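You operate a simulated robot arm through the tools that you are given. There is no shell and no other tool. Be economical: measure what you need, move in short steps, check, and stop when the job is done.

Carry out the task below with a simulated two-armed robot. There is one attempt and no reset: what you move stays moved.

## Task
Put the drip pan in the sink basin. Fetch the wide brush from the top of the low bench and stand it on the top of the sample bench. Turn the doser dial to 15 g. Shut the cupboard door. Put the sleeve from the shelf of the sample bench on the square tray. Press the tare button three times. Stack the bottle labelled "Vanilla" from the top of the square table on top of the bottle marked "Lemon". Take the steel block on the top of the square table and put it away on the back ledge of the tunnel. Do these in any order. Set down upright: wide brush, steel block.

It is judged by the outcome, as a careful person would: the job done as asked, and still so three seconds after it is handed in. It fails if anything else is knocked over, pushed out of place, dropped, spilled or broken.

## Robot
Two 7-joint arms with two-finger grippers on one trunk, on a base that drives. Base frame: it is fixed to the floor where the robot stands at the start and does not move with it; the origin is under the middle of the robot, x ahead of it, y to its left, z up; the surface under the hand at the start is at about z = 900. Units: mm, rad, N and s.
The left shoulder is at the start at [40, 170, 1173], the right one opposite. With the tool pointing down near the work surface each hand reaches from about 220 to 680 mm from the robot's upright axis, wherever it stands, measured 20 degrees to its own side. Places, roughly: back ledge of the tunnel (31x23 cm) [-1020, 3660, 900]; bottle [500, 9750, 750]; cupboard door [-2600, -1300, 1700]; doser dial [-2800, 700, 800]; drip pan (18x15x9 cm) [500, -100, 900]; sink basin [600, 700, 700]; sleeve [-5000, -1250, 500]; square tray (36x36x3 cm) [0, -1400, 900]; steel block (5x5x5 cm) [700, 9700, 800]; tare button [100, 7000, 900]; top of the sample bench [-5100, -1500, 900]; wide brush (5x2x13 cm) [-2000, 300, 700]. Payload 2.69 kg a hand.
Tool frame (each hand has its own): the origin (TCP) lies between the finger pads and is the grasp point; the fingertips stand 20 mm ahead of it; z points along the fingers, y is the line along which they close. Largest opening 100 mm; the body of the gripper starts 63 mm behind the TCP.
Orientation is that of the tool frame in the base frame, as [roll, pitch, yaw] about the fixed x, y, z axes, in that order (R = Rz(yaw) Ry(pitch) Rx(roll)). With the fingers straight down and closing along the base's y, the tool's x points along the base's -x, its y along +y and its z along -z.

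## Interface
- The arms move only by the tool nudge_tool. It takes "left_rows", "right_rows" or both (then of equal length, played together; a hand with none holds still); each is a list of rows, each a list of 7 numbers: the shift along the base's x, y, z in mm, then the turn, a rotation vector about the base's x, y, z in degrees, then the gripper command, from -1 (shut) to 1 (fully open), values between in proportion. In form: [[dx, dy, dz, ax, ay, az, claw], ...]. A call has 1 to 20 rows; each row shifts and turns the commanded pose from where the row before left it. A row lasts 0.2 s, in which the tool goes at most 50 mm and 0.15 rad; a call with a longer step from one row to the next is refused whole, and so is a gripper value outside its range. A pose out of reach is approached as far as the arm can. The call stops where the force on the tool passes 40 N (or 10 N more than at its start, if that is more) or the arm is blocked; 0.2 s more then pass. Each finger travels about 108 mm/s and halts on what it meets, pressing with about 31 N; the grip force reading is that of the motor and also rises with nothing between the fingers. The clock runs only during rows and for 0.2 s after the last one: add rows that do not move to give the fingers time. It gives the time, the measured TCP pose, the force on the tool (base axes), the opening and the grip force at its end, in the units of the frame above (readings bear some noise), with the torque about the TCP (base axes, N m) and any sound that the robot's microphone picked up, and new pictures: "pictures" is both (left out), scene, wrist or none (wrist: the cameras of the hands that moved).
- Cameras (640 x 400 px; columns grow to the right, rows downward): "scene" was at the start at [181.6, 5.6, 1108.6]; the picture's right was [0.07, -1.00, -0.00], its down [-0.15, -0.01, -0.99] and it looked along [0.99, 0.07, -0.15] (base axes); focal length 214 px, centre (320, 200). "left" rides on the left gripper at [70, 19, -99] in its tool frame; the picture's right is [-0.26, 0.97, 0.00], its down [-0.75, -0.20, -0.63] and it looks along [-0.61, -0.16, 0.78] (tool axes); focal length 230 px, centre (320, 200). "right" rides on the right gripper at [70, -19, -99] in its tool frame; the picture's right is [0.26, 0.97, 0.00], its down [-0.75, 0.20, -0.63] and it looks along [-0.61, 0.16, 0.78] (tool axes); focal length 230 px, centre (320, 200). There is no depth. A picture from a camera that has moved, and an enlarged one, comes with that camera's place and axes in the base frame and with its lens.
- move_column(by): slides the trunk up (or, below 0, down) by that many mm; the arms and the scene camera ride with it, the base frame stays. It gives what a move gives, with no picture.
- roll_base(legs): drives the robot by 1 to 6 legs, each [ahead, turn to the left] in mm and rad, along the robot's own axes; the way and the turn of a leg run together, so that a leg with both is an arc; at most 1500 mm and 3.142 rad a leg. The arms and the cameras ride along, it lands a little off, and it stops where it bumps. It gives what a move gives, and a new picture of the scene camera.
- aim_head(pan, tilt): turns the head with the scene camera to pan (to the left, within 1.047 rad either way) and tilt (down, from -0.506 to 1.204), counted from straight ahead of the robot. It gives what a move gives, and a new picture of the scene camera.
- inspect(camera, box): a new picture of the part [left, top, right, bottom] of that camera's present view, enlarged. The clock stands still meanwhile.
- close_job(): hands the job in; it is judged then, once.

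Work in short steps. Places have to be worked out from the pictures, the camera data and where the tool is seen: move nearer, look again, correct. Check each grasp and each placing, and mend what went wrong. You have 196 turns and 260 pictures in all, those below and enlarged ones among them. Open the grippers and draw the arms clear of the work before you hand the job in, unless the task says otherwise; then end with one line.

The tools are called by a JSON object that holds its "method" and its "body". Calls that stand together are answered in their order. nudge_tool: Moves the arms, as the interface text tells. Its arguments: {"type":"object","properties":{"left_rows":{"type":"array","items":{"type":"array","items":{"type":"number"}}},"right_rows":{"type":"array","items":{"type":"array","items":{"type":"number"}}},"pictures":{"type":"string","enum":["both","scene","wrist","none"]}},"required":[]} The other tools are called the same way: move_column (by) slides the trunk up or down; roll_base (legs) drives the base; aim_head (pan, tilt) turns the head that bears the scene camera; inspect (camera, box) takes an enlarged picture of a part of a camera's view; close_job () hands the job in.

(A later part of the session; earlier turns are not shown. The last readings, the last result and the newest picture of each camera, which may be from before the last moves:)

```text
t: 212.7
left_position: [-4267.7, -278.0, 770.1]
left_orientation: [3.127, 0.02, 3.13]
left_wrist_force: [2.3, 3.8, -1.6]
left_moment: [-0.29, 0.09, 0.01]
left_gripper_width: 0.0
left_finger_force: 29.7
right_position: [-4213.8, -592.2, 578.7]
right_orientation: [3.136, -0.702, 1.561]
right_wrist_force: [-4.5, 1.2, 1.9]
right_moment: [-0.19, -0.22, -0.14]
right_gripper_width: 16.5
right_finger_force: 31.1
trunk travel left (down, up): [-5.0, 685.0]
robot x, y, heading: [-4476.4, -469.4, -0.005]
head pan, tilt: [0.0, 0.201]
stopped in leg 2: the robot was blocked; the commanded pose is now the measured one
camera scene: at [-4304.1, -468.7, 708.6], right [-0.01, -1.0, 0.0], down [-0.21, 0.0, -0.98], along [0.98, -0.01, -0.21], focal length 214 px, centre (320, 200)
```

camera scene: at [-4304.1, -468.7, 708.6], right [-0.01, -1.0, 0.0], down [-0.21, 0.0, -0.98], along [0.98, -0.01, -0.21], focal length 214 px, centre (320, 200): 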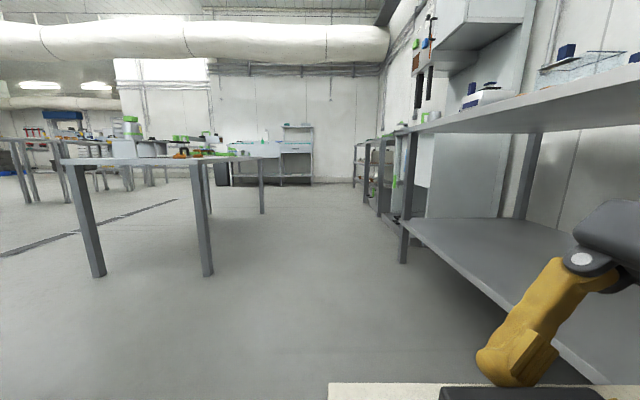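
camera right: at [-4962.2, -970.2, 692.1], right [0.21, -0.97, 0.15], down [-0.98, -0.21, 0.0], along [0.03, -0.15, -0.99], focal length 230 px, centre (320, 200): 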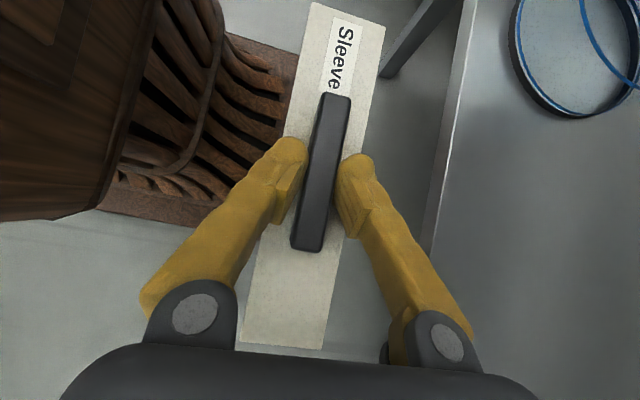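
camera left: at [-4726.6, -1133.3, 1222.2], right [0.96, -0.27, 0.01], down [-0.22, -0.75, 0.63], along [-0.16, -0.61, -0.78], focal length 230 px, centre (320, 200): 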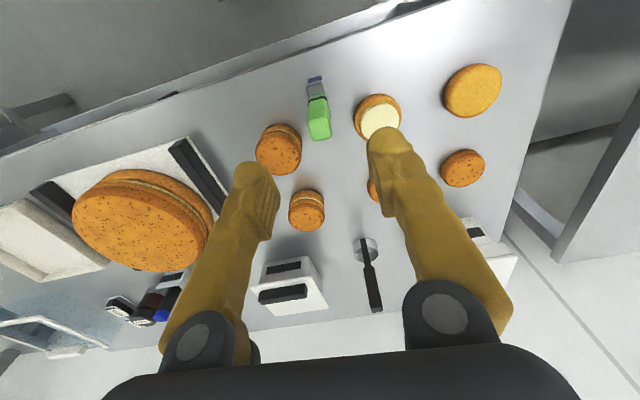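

The trunk command was refused and the drive was blocked after 360 mm. Look to the right to find what touches.

{"method": "aim_head", "body": {"pan": -0.9, "tilt": 0.5}}

{"method": "aim_head", "body": {"pan": 0.9, "tilt": 0.5}}

```text
t: 213.9
left_position: [-4270.8, -277.8, 767.0]
left_orientation: [3.132, 0.001, 3.13]
left_wrist_force: [0.1, 0.1, 0.9]
left_moment: [0.03, -0.01, 0.0]
left_gripper_width: 0.1
left_finger_force: 29.7
right_position: [-4208.9, -592.3, 578.0]
right_orientation: [3.125, -0.694, 1.55]
right_wrist_force: [0.0, -0.1, -0.5]
right_moment: [-0.02, 0.0, -0.03]
right_gripper_width: 16.4
right_finger_force: 31.0
trunk travel left (down, up): [-5.0, 685.0]
robot x, y, heading: [-4476.2, -466.3, -0.007]
head pan, tilt: [-0.901, 0.499]
camera scene: at [-4340.9, -538.7, 681.6], right [-0.79, -0.62, 0.01], down [-0.31, 0.37, -0.88], along [0.54, -0.69, -0.48], focal length 214 px, centre (320, 200)
```

scene: 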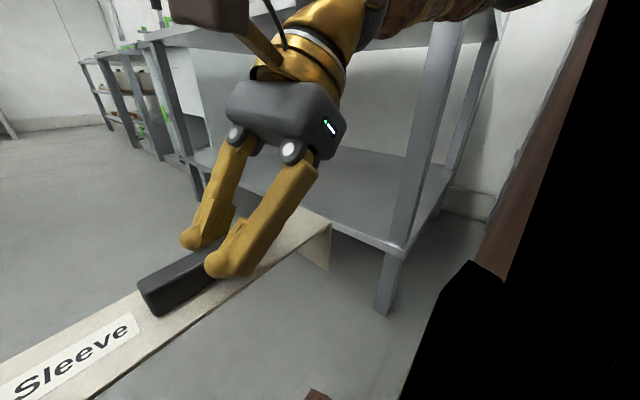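

```text
t: 215.7
left_position: [-4270.8, -278.9, 767.1]
left_orientation: [3.132, 0.002, 3.13]
left_wrist_force: [0.4, -0.5, 0.2]
left_moment: [0.01, 0.0, -0.01]
left_gripper_width: 0.0
left_finger_force: 29.0
right_position: [-4208.9, -593.6, 578.1]
right_orientation: [3.126, -0.695, 1.551]
right_wrist_force: [0.0, 0.3, -0.4]
right_moment: [-0.01, -0.01, 0.01]
right_gripper_width: 16.5
right_finger_force: 31.3
trunk travel left (down, up): [-5.0, 685.0]
robot x, y, heading: [-4474.8, -473.3, -0.003]
head pan, tilt: [0.901, 0.499]
camera scene: at [-4340.3, -396.4, 681.1], right [0.78, -0.62, -0.01], down [-0.31, -0.38, -0.87], along [0.54, 0.68, -0.49], focal length 214 px, centre (320, 200)
```

scene: 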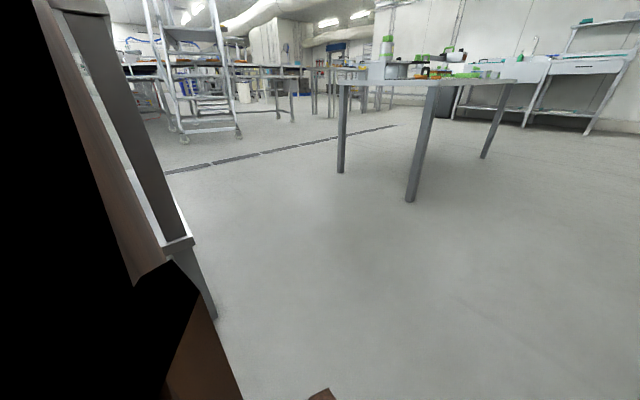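

The right elbow met the corner of the neighbouring bench (-4245, -1025). Back up, raise the trunk, and check.

{"method": "roll_base", "body": {"legs": [[-150, 0]]}}

{"method": "move_column", "body": {"by": 400}}

{"method": "aim_head", "body": {"pan": -0.6, "tilt": 0.4}}

```text
t: 217.1
left_position: [-4421.1, -279.5, 765.6]
left_orientation: [3.13, -0.006, 3.128]
left_wrist_force: [0.7, 0.5, -0.7]
left_moment: [-0.03, -0.02, -0.02]
left_gripper_width: 0.0
left_finger_force: 29.2
right_position: [-4356.6, -595.1, 576.2]
right_orientation: [3.126, -0.696, 1.543]
right_wrist_force: [1.0, -0.1, -0.5]
right_moment: [0.0, 0.0, 0.01]
right_gripper_width: 16.5
right_finger_force: 30.9
trunk travel left (down, up): [-5.0, 685.0]
robot x, y, heading: [-4626.4, -465.2, -0.004]
head pan, tilt: [0.901, 0.499]
camera scene: at [-4489.0, -397.6, 680.5], right [0.78, -0.62, -0.01], down [-0.31, -0.37, -0.87], along [0.54, 0.69, -0.49], focal length 214 px, centre (320, 200)
```

scene: 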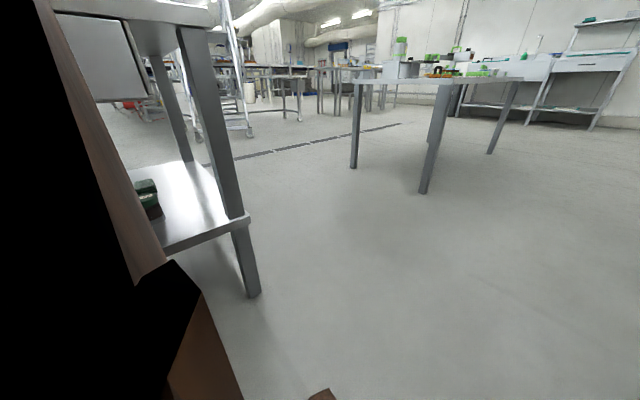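

```text
t: 220.9
left_position: [-4432.8, -279.1, 1159.8]
left_orientation: [3.128, -0.041, 3.13]
left_wrist_force: [-0.2, 0.1, 0.7]
left_moment: [0.03, -0.02, -0.01]
left_gripper_width: 0.3
left_finger_force: 30.1
right_position: [-4337.7, -605.4, 978.0]
right_orientation: [3.088, -0.687, 1.507]
right_wrist_force: [-0.1, -0.8, -0.1]
right_moment: [0.0, 0.01, 0.0]
right_gripper_width: 16.3
right_finger_force: 31.1
trunk travel left (down, up): [-405.0, 285.0]
robot x, y, heading: [-4629.9, -466.9, -0.004]
head pan, tilt: [0.901, 0.499]
```

```text
t: 222.5
left_position: [-4433.7, -278.2, 1161.4]
left_orientation: [3.128, -0.041, 3.129]
left_wrist_force: [-0.4, 0.4, -0.6]
left_moment: [-0.01, -0.03, -0.01]
left_gripper_width: 0.1
left_finger_force: 28.9
right_position: [-4337.9, -604.4, 977.6]
right_orientation: [3.088, -0.685, 1.509]
right_wrist_force: [0.2, 0.4, 0.1]
right_moment: [-0.05, -0.02, 0.03]
right_gripper_width: 16.5
right_finger_force: 30.6
trunk travel left (down, up): [-405.0, 285.0]
robot x, y, heading: [-4627.6, -469.3, -0.002]
head pan, tilt: [-0.6, 0.4]
camera scene: at [-4462.5, -521.3, 1089.3], right [-0.57, -0.82, 0.01], down [-0.34, 0.22, -0.92], along [0.75, -0.52, -0.4], focal length 214 px, centre (320, 200)
```

scene: 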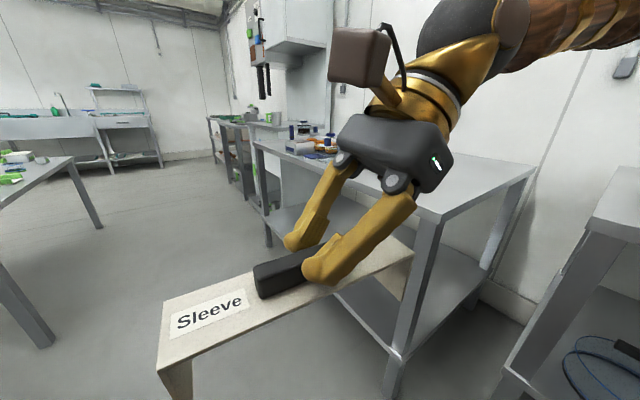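

Arms are now above the benches. Drive along the corridor centre.

{"method": "roll_base", "body": {"legs": [[0, 0.075], [1500, 0], [1000, -0.075]]}}

{"method": "aim_head", "body": {"pan": -0.4, "tilt": 0.25}}

```text
t: 235.2
left_position: [-1921.8, -152.8, 1159.4]
left_orientation: [3.127, -0.042, -3.137]
left_wrist_force: [-0.6, -0.1, -0.2]
left_moment: [0.0, 0.01, -0.02]
left_gripper_width: 0.1
left_finger_force: 29.3
right_position: [-1820.6, -478.2, 977.6]
right_orientation: [3.09, -0.686, 1.524]
right_wrist_force: [0.2, 0.7, -0.2]
right_moment: [0.01, 0.04, 0.01]
right_gripper_width: 16.6
right_finger_force: 31.1
trunk travel left (down, up): [-405.0, 285.0]
robot x, y, heading: [-2113.6, -348.1, 0.019]
head pan, tilt: [-0.6, 0.4]
camera scene: at [-1946.6, -396.0, 1089.2], right [-0.55, -0.83, 0.01], down [-0.34, 0.22, -0.92], along [0.76, -0.51, -0.4], focal length 214 px, centre (320, 200)
```

scene: 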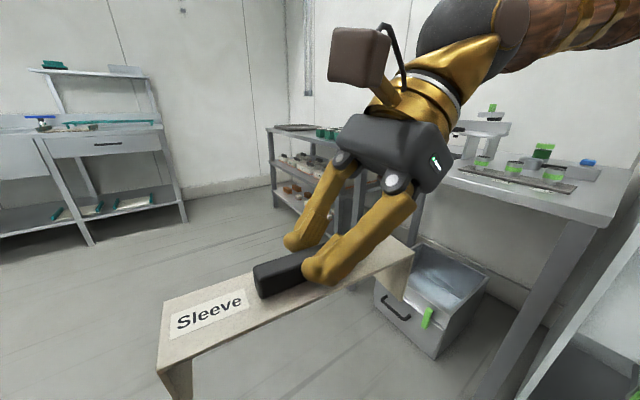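

```text
t: 236.0
left_position: [-1941.2, -153.5, 1156.1]
left_orientation: [3.128, -0.076, -3.135]
left_wrist_force: [-0.3, 0.1, -0.1]
left_moment: [0.0, 0.03, 0.02]
left_gripper_width: 0.1
left_finger_force: 30.1
right_position: [-1809.5, -488.6, 979.1]
right_orientation: [3.053, -0.678, 1.489]
right_wrist_force: [-0.5, -0.4, 0.5]
right_moment: [0.0, 0.0, -0.02]
right_gripper_width: 16.1
right_finger_force: 31.0
trunk travel left (down, up): [-405.0, 285.0]
robot x, y, heading: [-2112.5, -346.2, 0.012]
head pan, tilt: [-0.4, 0.25]
camera scene: at [-1937.5, -380.0, 1103.1], right [-0.38, -0.93, 0.01], down [-0.25, 0.09, -0.96], along [0.89, -0.37, -0.26], focal length 214 px, centre (320, 200)
```

scene: 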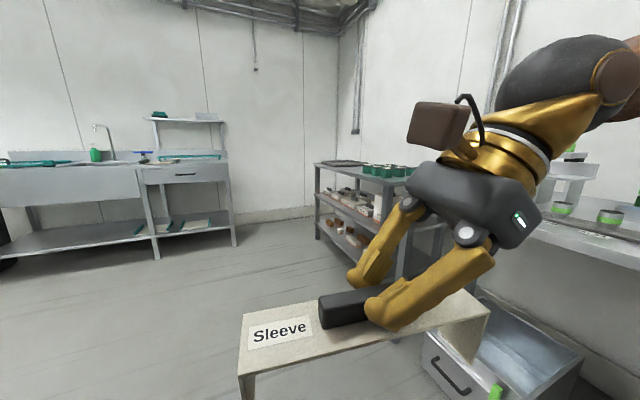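

The rack ahead right carries the square tray on top. Drive to in front of it and turn to face it.

{"method": "roll_base", "body": {"legs": [[0, -0.06], [1100, 0], [900, 0], [0, -1.52]]}}

{"method": "aim_head", "body": {"pan": 0.2, "tilt": 0.35}}

```text
t: 250.3
left_position: [101.0, -614.6, 1160.2]
left_orientation: [3.125, -0.032, 1.585]
left_wrist_force: [0.2, 0.1, 0.6]
left_moment: [0.02, 0.0, 0.0]
left_gripper_width: 0.0
left_finger_force: 29.1
right_position: [-227.3, -737.1, 980.3]
right_orientation: [3.083, -0.69, -0.04]
right_wrist_force: [0.3, -0.7, -0.4]
right_moment: [0.02, 0.02, -0.02]
right_gripper_width: 16.5
right_finger_force: 31.6
trunk travel left (down, up): [-405.0, 285.0]
robot x, y, heading: [-88.1, -443.5, -1.557]
head pan, tilt: [-0.4, 0.25]
camera scene: at [-120.3, -619.7, 1103.1], right [-0.93, 0.37, 0.01], down [0.09, 0.25, -0.96], along [-0.36, -0.9, -0.26], focal length 214 px, centre (320, 200)
```

scene: 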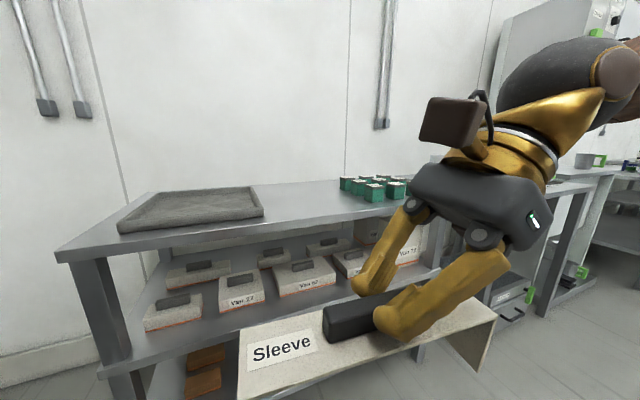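

```text
t: 251.3
left_position: [98.1, -599.7, 1160.8]
left_orientation: [3.137, -0.06, 1.591]
left_wrist_force: [0.3, -0.7, 0.3]
left_moment: [0.0, 0.0, -0.01]
left_gripper_width: 0.0
left_finger_force: 29.0
right_position: [-239.9, -746.2, 981.5]
right_orientation: [3.048, -0.681, -0.074]
right_wrist_force: [-0.6, 0.5, -0.4]
right_moment: [-0.02, 0.03, -0.01]
right_gripper_width: 16.6
right_finger_force: 31.0
trunk travel left (down, up): [-405.0, 285.0]
robot x, y, heading: [-85.8, -442.1, -1.557]
head pan, tilt: [0.201, 0.351]
camera scene: at [-65.6, -623.6, 1093.6], right [-0.98, -0.22, 0.0], down [-0.07, 0.35, -0.93], along [0.2, -0.91, -0.36], focal length 214 px, centre (320, 200)
```

scene: 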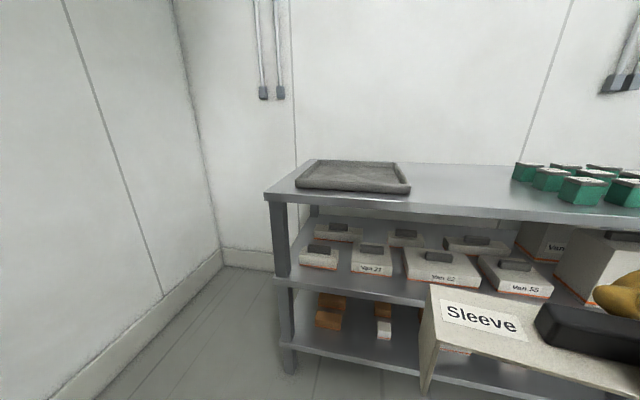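

Tray is at about centre (-25, -1350). Raise the trunk 110, drive up 320, then correct the hand's drifted tilt.

{"method": "move_column", "body": {"by": 110}}

{"method": "roll_base", "body": {"legs": [[320, 0]]}}

{"method": "nudge_tool", "body": {"right_rows": [[10, 0, 0, 2.6, -0.5, 4, -1], [20, 0, 0, 2.6, -0.4, 4, -1], [20, -10, 0, 0, 0, 0, -1], [0, 0, 0, 0, 0, 0, -1]], "left_rows": [[0, -15, 0, 0, 0, 0, 0], [0, -25, 0, 0, 0, 0, 0], [0, -25, 0, 0, 0, 0, 0], [0, 0, 0, 0, 0, 0, 0]], "pictures": "scene"}}

```text
t: 252.7
left_position: [96.9, -601.4, 1272.0]
left_orientation: [3.14, -0.062, 1.593]
left_wrist_force: [-0.4, 0.3, 0.3]
left_moment: [0.01, 0.0, 0.01]
left_gripper_width: 0.0
left_finger_force: 29.2
right_position: [-239.5, -750.6, 1092.3]
right_orientation: [3.049, -0.68, -0.079]
right_wrist_force: [-0.4, -0.6, 0.2]
right_moment: [0.01, 0.02, 0.01]
right_gripper_width: 16.6
right_finger_force: 31.2
trunk travel left (down, up): [-515.0, 175.0]
robot x, y, heading: [-87.8, -442.6, -1.55]
head pan, tilt: [0.201, 0.351]
```

```text
t: 254.9
left_position: [105.0, -929.1, 1271.5]
left_orientation: [3.141, -0.063, 1.595]
left_wrist_force: [1.2, -0.7, 0.4]
left_moment: [0.04, 0.02, -0.03]
left_gripper_width: 0.1
left_finger_force: 29.6
right_position: [-232.1, -1077.8, 1092.0]
right_orientation: [3.048, -0.681, -0.075]
right_wrist_force: [-0.1, -1.0, -0.5]
right_moment: [0.02, -0.02, 0.05]
right_gripper_width: 16.4
right_finger_force: 30.9
trunk travel left (down, up): [-515.0, 175.0]
robot x, y, heading: [-76.7, -770.0, -1.549]
head pan, tilt: [0.201, 0.351]
camera scene: at [-57.7, -954.7, 1203.4], right [-0.97, -0.22, 0.0], down [-0.08, 0.35, -0.93], along [0.21, -0.91, -0.36], focal length 214 px, centre (320, 200)
```

scene: 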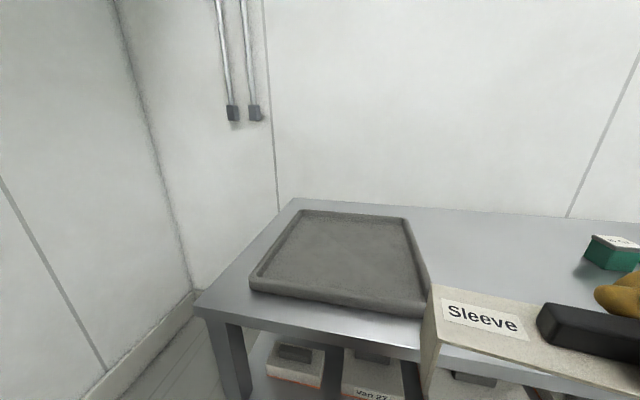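

```text
t: 255.9
left_position: [103.1, -977.7, 1271.8]
left_orientation: [3.137, -0.058, 1.593]
left_wrist_force: [-0.2, 0.1, -0.7]
left_moment: [-0.01, -0.02, -0.02]
left_gripper_width: 50.2
left_finger_force: 0.1
left hand out of reach, approached as far as the arm can: row 1
right_position: [-183.5, -1070.4, 1097.2]
right_orientation: [-3.137, -0.697, 0.002]
right_wrist_force: [0.2, 0.5, -0.2]
right_moment: [-0.01, 0.01, -0.01]
right_gripper_width: 16.4
right_finger_force: 31.0
trunk travel left (down, up): [-515.0, 175.0]
robot x, y, heading: [-81.7, -773.6, -1.546]
head pan, tilt: [0.201, 0.351]
camera scene: at [-58.0, -953.0, 1203.6], right [-0.97, -0.22, 0.0], down [-0.08, 0.35, -0.93], along [0.21, -0.91, -0.36], focal length 214 px, centre (320, 200)
```

scene: 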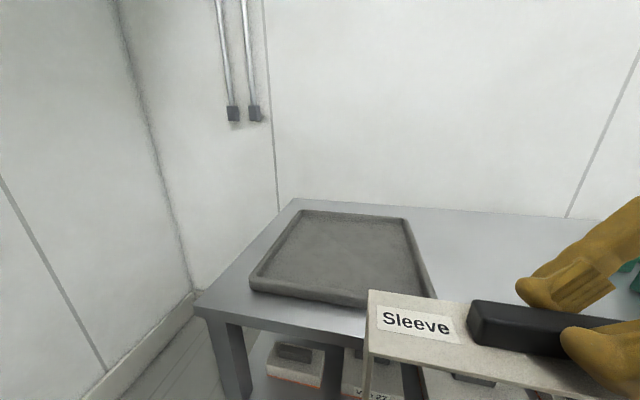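

Tray centre refined to about (-18, -1395). Move the sleeve over it.

{"method": "nudge_tool", "body": {"right_rows": [[20, -35, 0, 0, 0, 0, -1], [20, -35, 0, 0, 0, 0, -1], [20, -35, 0, 0, 0, 0, -1], [20, -35, 0, 0, 0, 0, -1], [20, -35, 0, 0, 0, 0, -1], [20, -35, 0, 0, 0, 0, -1], [20, -35, 0, 0, 0, 0, -1], [20, -35, 0, 0, 0, 0, -1], [0, 0, 0, 0, 0, 0, -1]]}}

```text
t: 257.9
left_position: [102.7, -953.7, 1266.8]
left_orientation: [3.137, -0.093, 1.594]
left_wrist_force: [-0.5, 0.5, 0.9]
left_moment: [-0.06, 0.01, -0.01]
left_gripper_width: 49.9
left_finger_force: 0.0
right_position: [-19.4, -1332.0, 1106.2]
right_orientation: [3.128, -0.7, 0.016]
right_wrist_force: [-0.8, 0.4, -0.8]
right_moment: [-0.02, -0.01, -0.01]
right_gripper_width: 16.4
right_finger_force: 30.7
trunk travel left (down, up): [-515.0, 175.0]
robot x, y, heading: [-81.4, -768.3, -1.549]
head pan, tilt: [0.201, 0.351]
stopped in row 9 (right hand): the arm was blocked; the commanded pose is now the measured one
camera scene: at [-58.5, -951.1, 1204.0], right [-0.97, -0.22, 0.0], down [-0.08, 0.35, -0.93], along [0.21, -0.91, -0.36], focal length 214 px, centre (320, 200)
camera right: at [-31.3, -1312.7, 1225.2], right [0.2, -0.96, 0.18], down [-0.98, -0.21, 0.0], along [0.04, -0.17, -0.98], focal length 230 px, centre (320, 200)
```

scene: 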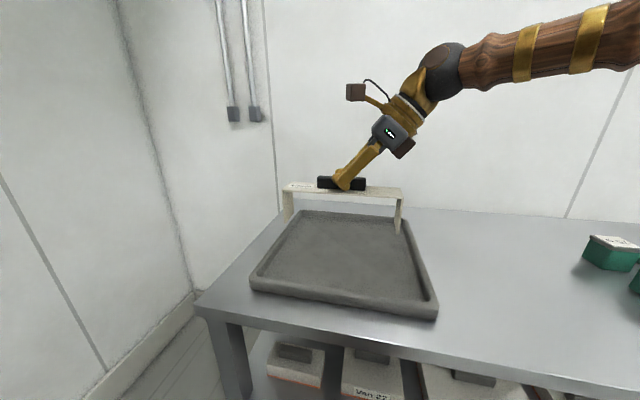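
right: 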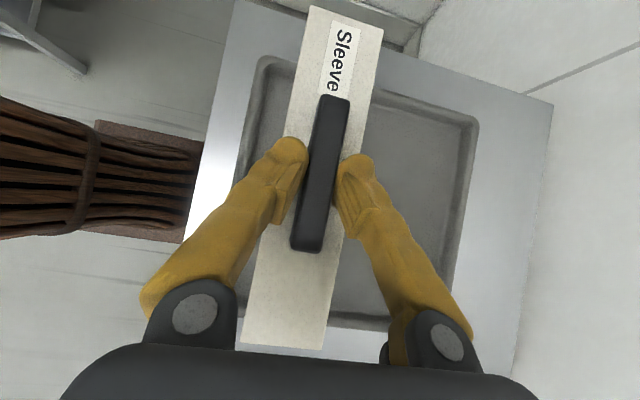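

Sleeve is over the tray (x −125…+97, y≈−1332). Lower it.

{"method": "nudge_tool", "body": {"right_rows": [[0, 0, -20, 1.2, 0, 1, -1], [0, 0, -25, 0, 0, 0, -1], [0, 0, -20, 0, 0, 0, -1], [0, 0, -12, 0, 0, 0, -1], [0, 0, -6, 0, 0, 0, -1], [0, 0, 0, 0, 0, 0, -1]]}}

{"method": "inspect", "body": {"camera": "scene", "box": [230, 140, 460, 330]}}

```text
t: 258.5
left_position: [103.2, -933.2, 1261.3]
left_orientation: [3.134, -0.132, 1.596]
left_wrist_force: [0.0, 1.3, 0.0]
left_moment: [-0.06, 0.01, 0.01]
left_gripper_width: 50.1
left_finger_force: 0.0
right_position: [-19.1, -1315.8, 1071.9]
right_orientation: [3.138, -0.703, 0.028]
right_wrist_force: [0.6, 0.8, -0.5]
right_moment: [-0.04, -0.02, -0.01]
right_gripper_width: 16.6
right_finger_force: 30.6
trunk travel left (down, up): [-515.0, 175.0]
robot x, y, heading: [-82.7, -768.3, -1.547]
head pan, tilt: [0.201, 0.351]
stopped in row 3 (right hand): the arm was blocked; the commanded pose is now the measured one
camera scene: at [-57.7, -951.8, 1203.9], right [-0.97, -0.22, 0.0], down [-0.08, 0.35, -0.93], along [0.21, -0.91, -0.36], focal length 214 px, centre (320, 200)
camera right: at [-31.5, -1298.3, 1192.2], right [0.22, -0.96, 0.17], down [-0.97, -0.23, -0.01], along [0.04, -0.16, -0.99], focal length 230 px, centre (320, 200)
```

scene: 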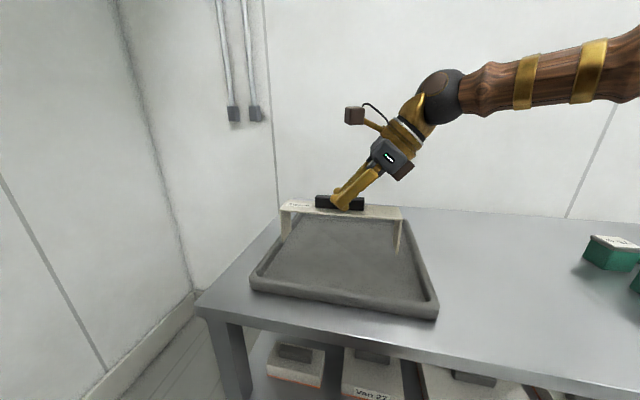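
right: 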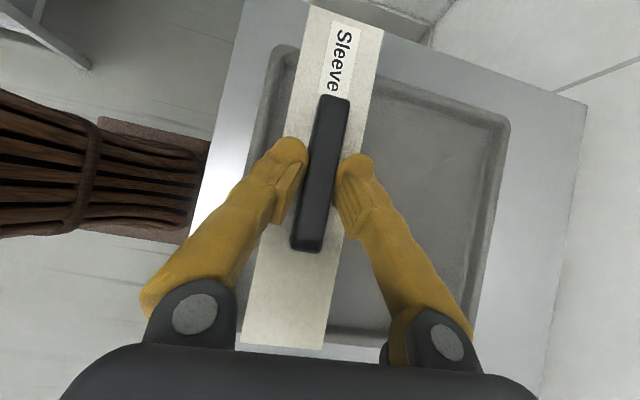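

```text
2.11 times, centred on (345, 235) of scene
camera zoom: at [-57.7, -951.8, 1203.9], right [-0.97, -0.22, 0.0], down [-0.08, 0.35, -0.93], along [0.21, -0.91, -0.36], focal length 452 px, centre (267, 126)
```

zoom: 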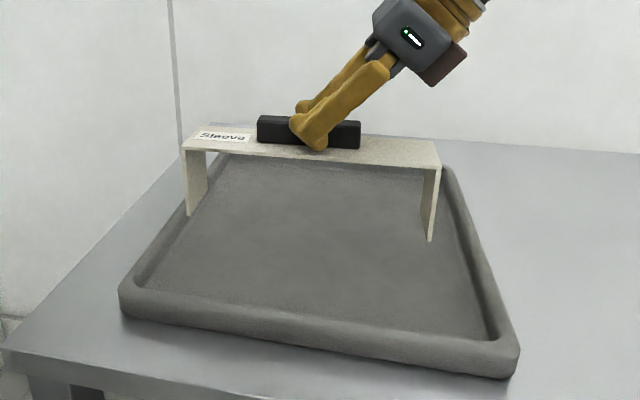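

The arm is near its limit, so lower with the trunk instead.

{"method": "move_column", "body": {"by": -50}}

{"method": "inspect", "body": {"camera": "scene", "box": [230, 130, 460, 320]}}

```text
t: 259.4
left_position: [104.0, -936.2, 1212.5]
left_orientation: [3.134, -0.13, 1.596]
left_wrist_force: [-0.3, -0.1, 0.2]
left_moment: [-0.02, -0.02, 0.01]
left_gripper_width: 50.3
left_finger_force: 0.0
right_position: [-19.6, -1318.0, 1020.2]
right_orientation: [-3.14, -0.702, 0.028]
right_wrist_force: [-0.1, 0.8, 0.1]
right_moment: [0.0, 0.01, 0.03]
right_gripper_width: 16.3
right_finger_force: 31.0
trunk travel left (down, up): [-465.0, 225.0]
robot x, y, heading: [-80.8, -768.8, -1.549]
head pan, tilt: [0.201, 0.351]
```

```text
2.11 times, centred on (345, 225) of scene
camera zoom: at [-57.6, -952.4, 1153.7], right [-0.97, -0.22, 0.0], down [-0.08, 0.35, -0.93], along [0.21, -0.91, -0.36], focal length 452 px, centre (267, 147)
```

zoom: 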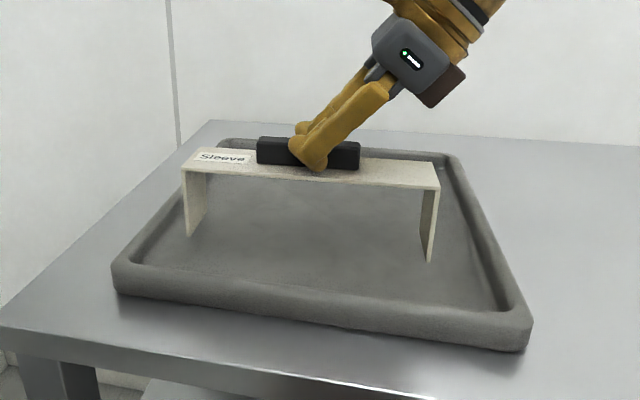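

{"method": "move_column", "body": {"by": -9}}

{"method": "move_column", "body": {"by": -5}}

{"method": "inspect", "body": {"camera": "scene", "box": [230, 130, 460, 320]}}

```text
t: 260.0
left_position: [103.6, -935.7, 1203.3]
left_orientation: [3.134, -0.132, 1.598]
left_wrist_force: [0.4, 0.3, 0.6]
left_moment: [0.0, 0.01, -0.02]
left_gripper_width: 49.9
left_finger_force: 0.0
right_position: [-18.1, -1318.7, 1011.0]
right_orientation: [-3.138, -0.703, 0.026]
right_wrist_force: [-0.2, 1.0, -0.6]
right_moment: [0.0, -0.05, -0.03]
right_gripper_width: 16.3
right_finger_force: 30.8
trunk travel left (down, up): [-456.0, 234.0]
robot x, y, heading: [-83.3, -771.2, -1.544]
head pan, tilt: [0.201, 0.351]
```

```text
t: 260.6
left_position: [103.7, -936.6, 1198.2]
left_orientation: [3.134, -0.131, 1.596]
left_wrist_force: [1.1, 0.1, -1.0]
left_moment: [-0.01, -0.01, 0.01]
left_gripper_width: 50.0
left_finger_force: 0.0
right_position: [-18.7, -1318.1, 1006.7]
right_orientation: [-3.14, -0.703, 0.027]
right_wrist_force: [-0.8, -0.7, 0.2]
right_moment: [0.01, 0.0, 0.02]
right_gripper_width: 16.5
right_finger_force: 30.8
trunk travel left (down, up): [-451.0, 239.0]
robot x, y, heading: [-81.5, -769.1, -1.547]
head pan, tilt: [0.201, 0.351]
```

```text
2.11 times, centred on (345, 225) of scene
camera zoom: at [-57.6, -952.4, 1139.6], right [-0.97, -0.22, 0.0], down [-0.08, 0.35, -0.93], along [0.21, -0.91, -0.36], focal length 452 px, centre (267, 147)
```

zoom: 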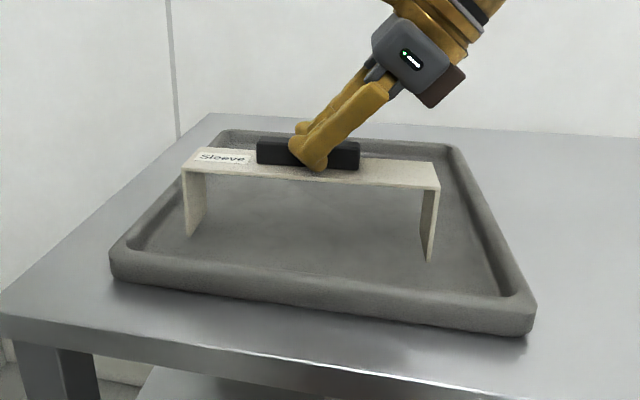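

{"method": "move_column", "body": {"by": -5}}

{"method": "move_column", "body": {"by": -4}}

{"method": "inspect", "body": {"camera": "scene", "box": [230, 130, 460, 320]}}

```text
t: 261.1
left_position: [103.8, -936.5, 1193.7]
left_orientation: [3.135, -0.131, 1.597]
left_wrist_force: [-0.2, -0.5, -0.4]
left_moment: [-0.02, 0.0, -0.01]
left_gripper_width: 49.9
left_finger_force: 0.0
right_position: [-19.1, -1317.9, 1002.2]
right_orientation: [-3.141, -0.703, 0.027]
right_wrist_force: [-0.5, 0.3, -0.9]
right_moment: [0.02, 0.04, 0.01]
right_gripper_width: 16.4
right_finger_force: 31.1
trunk travel left (down, up): [-446.0, 244.0]
robot x, y, heading: [-78.4, -770.0, -1.55]
head pan, tilt: [0.201, 0.351]
```

```text
t: 261.6
left_position: [105.0, -937.0, 1190.2]
left_orientation: [3.134, -0.13, 1.598]
left_wrist_force: [-0.1, -0.7, -0.6]
left_moment: [-0.02, 0.01, 0.04]
left_gripper_width: 50.0
left_finger_force: 0.1
right_position: [-18.1, -1317.9, 997.7]
right_orientation: [-3.139, -0.702, 0.026]
right_wrist_force: [-0.1, 0.6, 0.5]
right_moment: [-0.01, 0.02, -0.01]
right_gripper_width: 16.3
right_finger_force: 30.7
trunk travel left (down, up): [-442.0, 248.0]
robot x, y, heading: [-78.9, -773.7, -1.549]
head pan, tilt: [0.201, 0.351]
```

```text
2.11 times, centred on (345, 225) of scene
camera zoom: at [-57.6, -952.3, 1130.6], right [-0.97, -0.22, 0.0], down [-0.08, 0.35, -0.93], along [0.21, -0.91, -0.36], focal length 452 px, centre (267, 147)
```

zoom: 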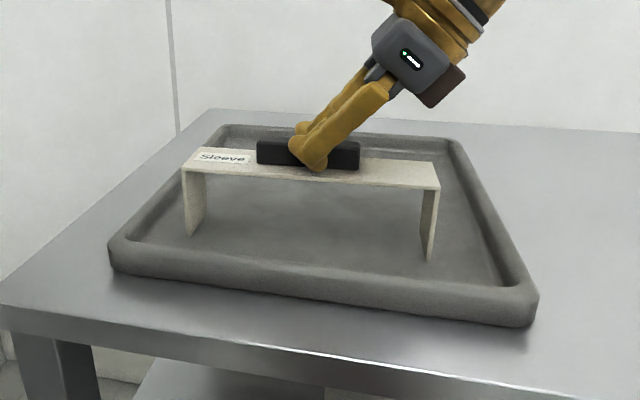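

{"method": "nudge_tool", "body": {"right_rows": [[0, 0, -3, 0, 0, 0, -1], [0, 0, -3, 0, 0, 0, -1], [0, 0, 0, 0, 0, 0, -1]], "pictures": "none"}}

{"method": "move_column", "body": {"by": -4}}

```text
t: 262.4
left_position: [104.4, -937.1, 1190.0]
left_orientation: [3.135, -0.132, 1.597]
left_wrist_force: [0.9, 0.6, -0.8]
left_moment: [-0.02, 0.03, 0.0]
left_gripper_width: 50.1
left_finger_force: 0.0
right_position: [-19.8, -1317.8, 991.5]
right_orientation: [-3.14, -0.701, 0.028]
right_wrist_force: [0.1, -0.2, -0.1]
right_moment: [0.0, -0.03, -0.02]
right_gripper_width: 16.2
right_finger_force: 30.6
trunk travel left (down, up): [-442.0, 248.0]
robot x, y, heading: [-82.1, -770.8, -1.549]
head pan, tilt: [0.201, 0.351]
```

```text
t: 263.0
left_position: [104.0, -937.0, 1185.5]
left_orientation: [3.134, -0.128, 1.597]
left_wrist_force: [0.2, 0.1, 0.5]
left_moment: [0.0, -0.02, -0.01]
left_gripper_width: 49.9
left_finger_force: 0.0
right_position: [-20.5, -1319.1, 988.2]
right_orientation: [-3.141, -0.702, 0.026]
right_wrist_force: [0.2, 0.1, -1.2]
right_moment: [0.05, 0.03, 0.0]
right_gripper_width: 16.4
right_finger_force: 30.9
trunk travel left (down, up): [-438.0, 252.0]
robot x, y, heading: [-81.2, -772.2, -1.552]
head pan, tilt: [0.201, 0.351]
```

{"method": "nudge_tool", "body": {"right_rows": [[0, 0, -3, 0, 0, 0, -1], [0, 0, -3, 0, 0, 0, -1], [0, 0, -3, 0, 0, 0, -1], [0, 0, 0, 0, 0, 0, -1]], "pictures": "none"}}

{"method": "inspect", "body": {"camera": "scene", "box": [230, 130, 460, 320]}}

```text
t: 264.0
left_position: [103.1, -934.1, 1185.6]
left_orientation: [3.132, -0.128, 1.596]
left_wrist_force: [-0.3, -0.2, -0.1]
left_moment: [-0.01, 0.0, 0.01]
left_gripper_width: 49.9
left_finger_force: 0.0
right_position: [-18.9, -1317.4, 985.7]
right_orientation: [3.13, -0.712, 0.029]
right_wrist_force: [-7.5, -3.3, 39.7]
right_moment: [-0.05, -0.25, -0.01]
right_gripper_width: 16.2
right_finger_force: 30.6
trunk travel left (down, up): [-438.0, 252.0]
robot x, y, heading: [-81.8, -770.4, -1.549]
head pan, tilt: [0.201, 0.351]
```

```text
2.11 times, centred on (345, 225) of scene
camera zoom: at [-58.9, -949.7, 1127.3], right [-0.97, -0.22, 0.0], down [-0.08, 0.35, -0.93], along [0.21, -0.91, -0.36], focal length 452 px, centre (267, 147)
```

zoom: 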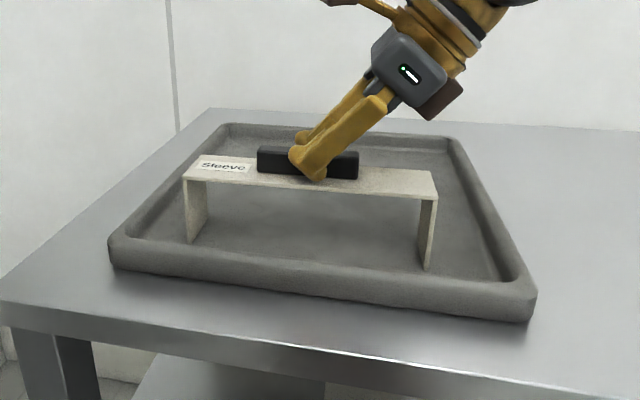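

Firm contact (40 N): the sleeve stands in the tray. Ease up, release and retreat along the tool axis.

{"method": "nudge_tool", "body": {"right_rows": [[0, 0, 6, 0, 0, 0, -1], [0, 0, 0, 0, 0, 0, -0.7], [0, 0, 0, 0, 0, 0, -0.4], [0, 0, 0, 0, 0, 0, -0.2], [-15, 0, 20, 0, 0, 0, -0.2], [-25, 0, 30, 0, 0, 0, -0.2], [-25, 0, 30, 0, 0, 0, -0.2], [-25, 15, 20, 0, 0, 0, -0.2], [0, 0, 0, 0, 0, 0, -0.2]], "pictures": "scene"}}

{"method": "inspect", "body": {"camera": "scene", "box": [230, 130, 460, 320]}}

```text
t: 266.0
left_position: [105.1, -937.2, 1185.5]
left_orientation: [3.135, -0.132, 1.598]
left_wrist_force: [-0.5, -0.3, 0.2]
left_moment: [0.0, 0.01, 0.0]
left_gripper_width: 50.0
left_finger_force: 0.0
right_position: [-110.0, -1304.2, 1080.7]
right_orientation: [3.142, -0.701, 0.027]
right_wrist_force: [0.1, 0.8, -0.2]
right_moment: [0.05, 0.0, 0.01]
right_gripper_width: 40.0
right_finger_force: 0.1
trunk travel left (down, up): [-438.0, 252.0]
robot x, y, heading: [-80.0, -771.6, -1.549]
head pan, tilt: [0.201, 0.351]
camera scene: at [-57.2, -952.7, 1126.5], right [-0.97, -0.22, 0.0], down [-0.08, 0.35, -0.93], along [0.21, -0.91, -0.36], focal length 214 px, centre (320, 200)
```

scene: 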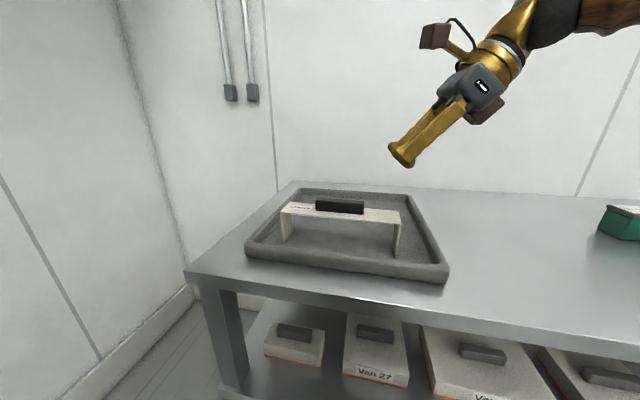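

```text
2.11 times, centred on (345, 225) of scene
camera zoom: at [-57.2, -952.7, 1126.5], right [-0.97, -0.22, 0.0], down [-0.08, 0.35, -0.93], along [0.21, -0.91, -0.36], focal length 452 px, centre (267, 147)
```

zoom: 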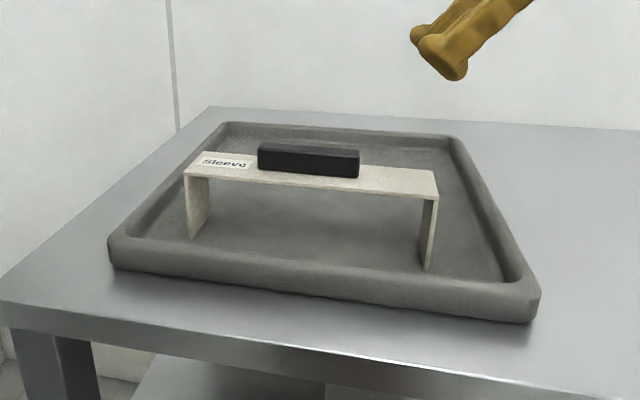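

Sleeve stands in the tray. Retract the right hand, restore both hands to pointing down.

{"method": "nudge_tool", "body": {"right_rows": [[-20, 30, 5, 0, 8, 0, 0], [-20, 30, 5, 0, 8, 0, 0], [-20, 30, 5, 0, 8, 0, 0], [-20, 30, 5, 0, 8, 0, 0], [-10, 30, 0, 0, 8, 0, 0], [0, 20, 0, 0, 0, 8.2, 0], [0, 20, 0, 0, 0, 8.2, 0], [0, 15, 0, 0, 0, 8.2, 0], [0, 0, 0, 0, 0, 8.2, 0], [0, 0, 0, 0, 0, 8.2, 0], [0, 0, 0, 0, 0, 8.2, 0], [0, 0, 0, 0, 0, 8.2, 0], [0, 0, 0, 0, 0, 8.2, 0], [0, 0, 0, 0, 0, 8.2, 0], [0, 0, 0, 0, 0, 8.2, 0], [0, 0, 0, 0, 0, 8, 0], [0, 0, 0, 0, 0, 0, 0]], "left_rows": [[0, -20, 0, -1.4, 0, 0, 0], [0, -20, 0, -1.4, 0, 0, 0], [0, -20, 0, -1.4, 0, 0, 0], [0, -20, 0, -1.4, 0, 0, 0], [0, -20, 0, -1.4, 0, 0, 0], [0, 0, 0, 0, 0, 0, 0], [0, 0, 0, 0, 0, 0, 0], [0, 0, 0, 0, 0, 0, 0], [0, 0, 0, 0, 0, 0, 0], [0, 0, 0, 0, 0, 0, 0], [0, 0, 0, 0, 0, 0, 0], [0, 0, 0, 0, 0, 0, 0], [0, 0, 0, 0, 0, 0, 0], [0, 0, 0, 0, 0, 0, 0], [0, 0, 0, 0, 0, 0, 0], [0, 0, 0, 0, 0, 0, 0], [0, 0, 0, 0, 0, 0, 0]], "pictures": "none"}}

```text
t: 269.6
left_position: [105.8, -1035.6, 1189.5]
left_orientation: [3.14, 0.03, 1.595]
left_wrist_force: [-0.3, -0.1, 0.0]
left_moment: [0.02, 0.0, 0.01]
left_gripper_width: 49.8
left_finger_force: 0.0
right_position: [-200.8, -1097.5, 1103.9]
right_orientation: [-3.125, -0.003, 1.593]
right_wrist_force: [-0.2, 0.1, 0.3]
right_moment: [0.01, 0.03, 0.0]
right_gripper_width: 50.2
right_finger_force: 0.0
trunk travel left (down, up): [-438.0, 252.0]
robot x, y, heading: [-81.6, -773.7, -1.551]
head pan, tilt: [0.201, 0.351]
```

Head for the tare button: back off, turn, and drive toward the middle of the hall for a look.

{"method": "roll_base", "body": {"legs": [[-350, 0], [0, -2.896], [1200, 0], [1100, 0], [0, -0.26]]}}

{"method": "aim_head", "body": {"pan": 0.0, "tilt": 0.15}}

```text
t: 290.8
left_position: [-845.3, 2100.7, 1189.3]
left_orientation: [3.137, 0.03, -1.568]
left_wrist_force: [0.2, -0.4, 0.6]
left_moment: [0.02, 0.04, -0.02]
left_gripper_width: 50.2
left_finger_force: 0.1
right_position: [-537.2, 2154.4, 1105.2]
right_orientation: [-3.127, -0.003, -1.572]
right_wrist_force: [-0.7, -0.3, -1.0]
right_moment: [-0.02, 0.03, 0.03]
right_gripper_width: 50.0
right_finger_force: 0.1
trunk travel left (down, up): [-438.0, 252.0]
robot x, y, heading: [-668.8, 1832.4, 1.576]
head pan, tilt: [0.201, 0.351]
camera scene: at [-684.3, 2010.3, 1126.6], right [0.98, 0.2, 0.0], down [0.07, -0.35, -0.93], along [-0.19, 0.91, -0.36], focal length 214 px, centre (320, 200)
```

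scene: 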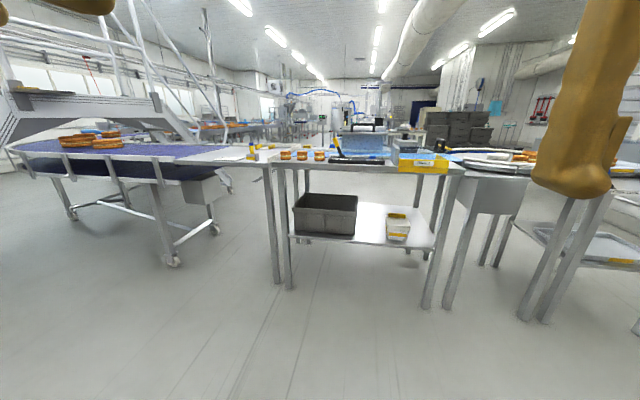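

```text
t: 291.5
left_position: [-846.7, 2079.8, 1183.1]
left_orientation: [3.138, -0.007, -1.568]
left_wrist_force: [0.6, -0.8, 0.5]
left_moment: [0.01, 0.0, 0.01]
left_gripper_width: 50.1
left_finger_force: 0.1
right_position: [-536.7, 2136.5, 1109.5]
right_orientation: [-3.123, 0.012, -1.572]
right_wrist_force: [-0.6, 0.6, 0.4]
right_moment: [-0.01, -0.01, -0.03]
right_gripper_width: 50.1
right_finger_force: 0.0
trunk travel left (down, up): [-438.0, 252.0]
robot x, y, heading: [-666.0, 1833.2, 1.57]
head pan, tilt: [0.0, 0.15]
camera scene: at [-666.2, 2011.7, 1145.3], right [1.0, 0.0, 0.0], down [0.0, -0.17, -0.99], along [0.0, 0.99, -0.17], focal length 214 px, centre (320, 200)
```

scene: 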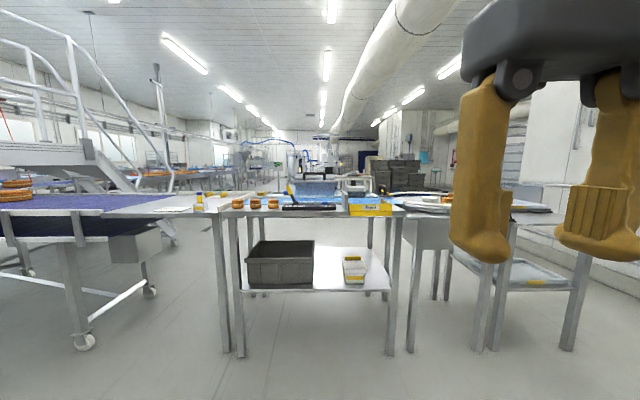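

Look right to find a way past the tables.

{"method": "aim_head", "body": {"pan": -0.75, "tilt": 0.15}}

```text
t: 292.6
left_position: [-846.6, 2081.6, 1182.1]
left_orientation: [3.136, -0.008, -1.569]
left_wrist_force: [0.4, 0.5, 0.4]
left_moment: [-0.03, 0.01, 0.01]
left_gripper_width: 50.0
left_finger_force: 0.0
right_position: [-536.4, 2137.2, 1108.9]
right_orientation: [-3.124, 0.011, -1.572]
right_wrist_force: [-1.1, -0.6, -0.1]
right_moment: [0.0, -0.03, -0.04]
right_gripper_width: 50.0
right_finger_force: 0.1
trunk travel left (down, up): [-438.0, 252.0]
robot x, y, heading: [-666.8, 1828.7, 1.57]
head pan, tilt: [-0.75, 0.15]
camera scene: at [-602.9, 1987.3, 1145.7], right [0.73, -0.68, 0.01], down [-0.1, -0.13, -0.99], along [0.67, 0.72, -0.16], focal length 214 px, centre (320, 200)
```

scene: 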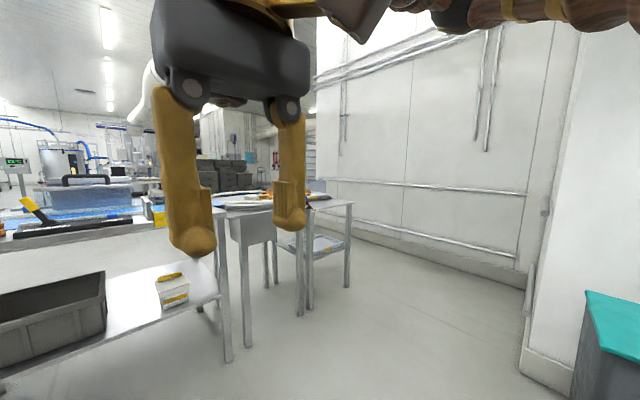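

There's a wide corridor to the right of the tables (x≈900–2200). Drive through it.

{"method": "roll_base", "body": {"legs": [[0, -1.221], [1130, 0], [1130, 0], [0, 1.2], [1400, 0]]}}

{"method": "aim_head", "body": {"pan": 0.35, "tilt": 0.15}}

```text
t: 316.4
left_position: [1242.6, 4269.4, 1181.2]
left_orientation: [3.134, -0.013, -1.563]
left_wrist_force: [0.1, -0.2, -0.1]
left_moment: [0.01, 0.0, 0.03]
left_gripper_width: 49.9
left_finger_force: 0.1
right_position: [1552.4, 4326.9, 1109.8]
right_orientation: [-3.127, 0.011, -1.567]
right_wrist_force: [0.4, 0.0, 0.3]
right_moment: [-0.05, 0.04, -0.02]
right_gripper_width: 49.9
right_finger_force: 0.0
trunk travel left (down, up): [-438.0, 252.0]
robot x, y, heading: [1423.7, 4021.5, 1.58]
head pan, tilt: [-0.75, 0.15]
camera scene: at [1487.2, 4176.5, 1145.5], right [0.74, -0.68, 0.01], down [-0.1, -0.13, -0.99], along [0.67, 0.72, -0.16], focal length 214 px, centre (320, 200)
```

scene: 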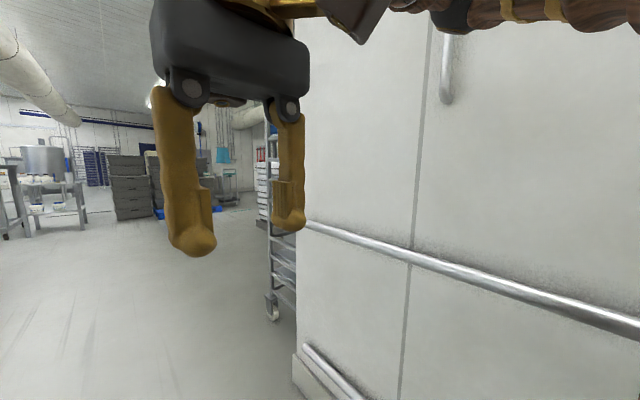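

```text
t: 317.7
left_position: [1241.8, 4247.8, 1173.0]
left_orientation: [3.135, -0.049, -1.563]
left_wrist_force: [-0.1, 0.3, -0.5]
left_moment: [0.0, 0.02, -0.01]
left_gripper_width: 50.1
left_finger_force: 0.2
right_position: [1552.3, 4309.2, 1114.5]
right_orientation: [-3.123, 0.028, -1.568]
right_wrist_force: [-0.4, 0.4, 1.3]
right_moment: [0.04, 0.04, -0.03]
right_gripper_width: 50.2
right_finger_force: 0.1
trunk travel left (down, up): [-438.0, 252.0]
robot x, y, heading: [1421.9, 4022.3, 1.575]
head pan, tilt: [0.351, 0.15]
camera scene: at [1391.7, 4194.7, 1145.3], right [0.94, 0.35, -0.01], down [0.05, -0.16, -0.99], along [-0.34, 0.92, -0.17], focal length 214 px, centre (320, 200)
```

scene: 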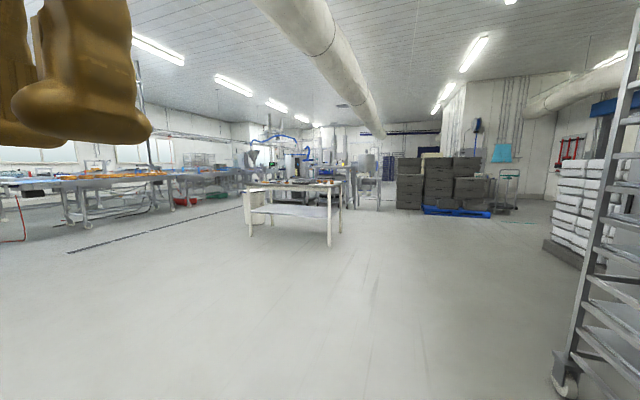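

The tare table is ahead left (front y≈6850). Drive to face it.

{"method": "roll_base", "body": {"legs": [[0, 0.555], [1340, 0], [1280, 0], [0, -0.565]]}}

{"method": "aim_head", "body": {"pan": 0.0, "tilt": 0.4}}

```text
t: 333.7
left_position: [-106.7, 6489.7, 1182.6]
left_orientation: [3.135, -0.004, -1.618]
left_wrist_force: [-1.3, -0.4, 0.4]
left_moment: [-0.01, 0.01, 0.01]
left_gripper_width: 50.0
left_finger_force: 0.0
right_position: [205.7, 6531.9, 1114.8]
right_orientation: [-3.124, 0.027, -1.623]
right_wrist_force: [-0.5, -0.1, 0.2]
right_moment: [0.02, 0.03, 0.03]
right_gripper_width: 49.9
right_finger_force: 0.1
trunk travel left (down, up): [-438.0, 252.0]
robot x, y, heading: [56.6, 6249.7, 1.526]
head pan, tilt: [0.351, 0.15]
camera scene: at [36.4, 6426.8, 1145.4], right [0.95, 0.3, -0.01], down [0.04, -0.16, -0.99], along [-0.29, 0.94, -0.17], focal length 214 px, centre (320, 200)
```

scene: 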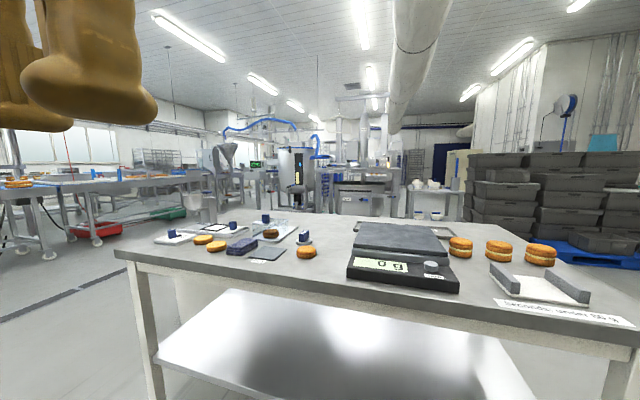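

```text
t: 334.5
left_position: [-108.8, 6471.6, 1176.4]
left_orientation: [3.131, -0.041, -1.618]
left_wrist_force: [0.4, -0.2, -1.0]
left_moment: [-0.03, 0.01, 0.01]
left_gripper_width: 49.8
left_finger_force: 0.1
right_position: [205.5, 6516.2, 1119.2]
right_orientation: [-3.121, 0.045, -1.623]
right_wrist_force: [-0.6, 0.0, 0.0]
right_moment: [-0.02, 0.02, 0.04]
right_gripper_width: 50.3
right_finger_force: 0.2
trunk travel left (down, up): [-438.0, 252.0]
robot x, y, heading: [58.5, 6248.4, 1.525]
head pan, tilt: [0.0, 0.4]
camera scene: at [68.4, 6431.2, 1122.0], right [1.0, -0.05, 0.0], down [-0.02, -0.4, -0.91], along [0.04, 0.91, -0.4], focal length 214 px, centre (320, 200)
```

scene: 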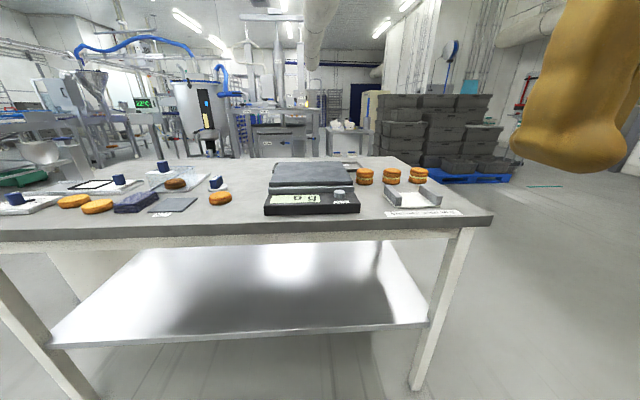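

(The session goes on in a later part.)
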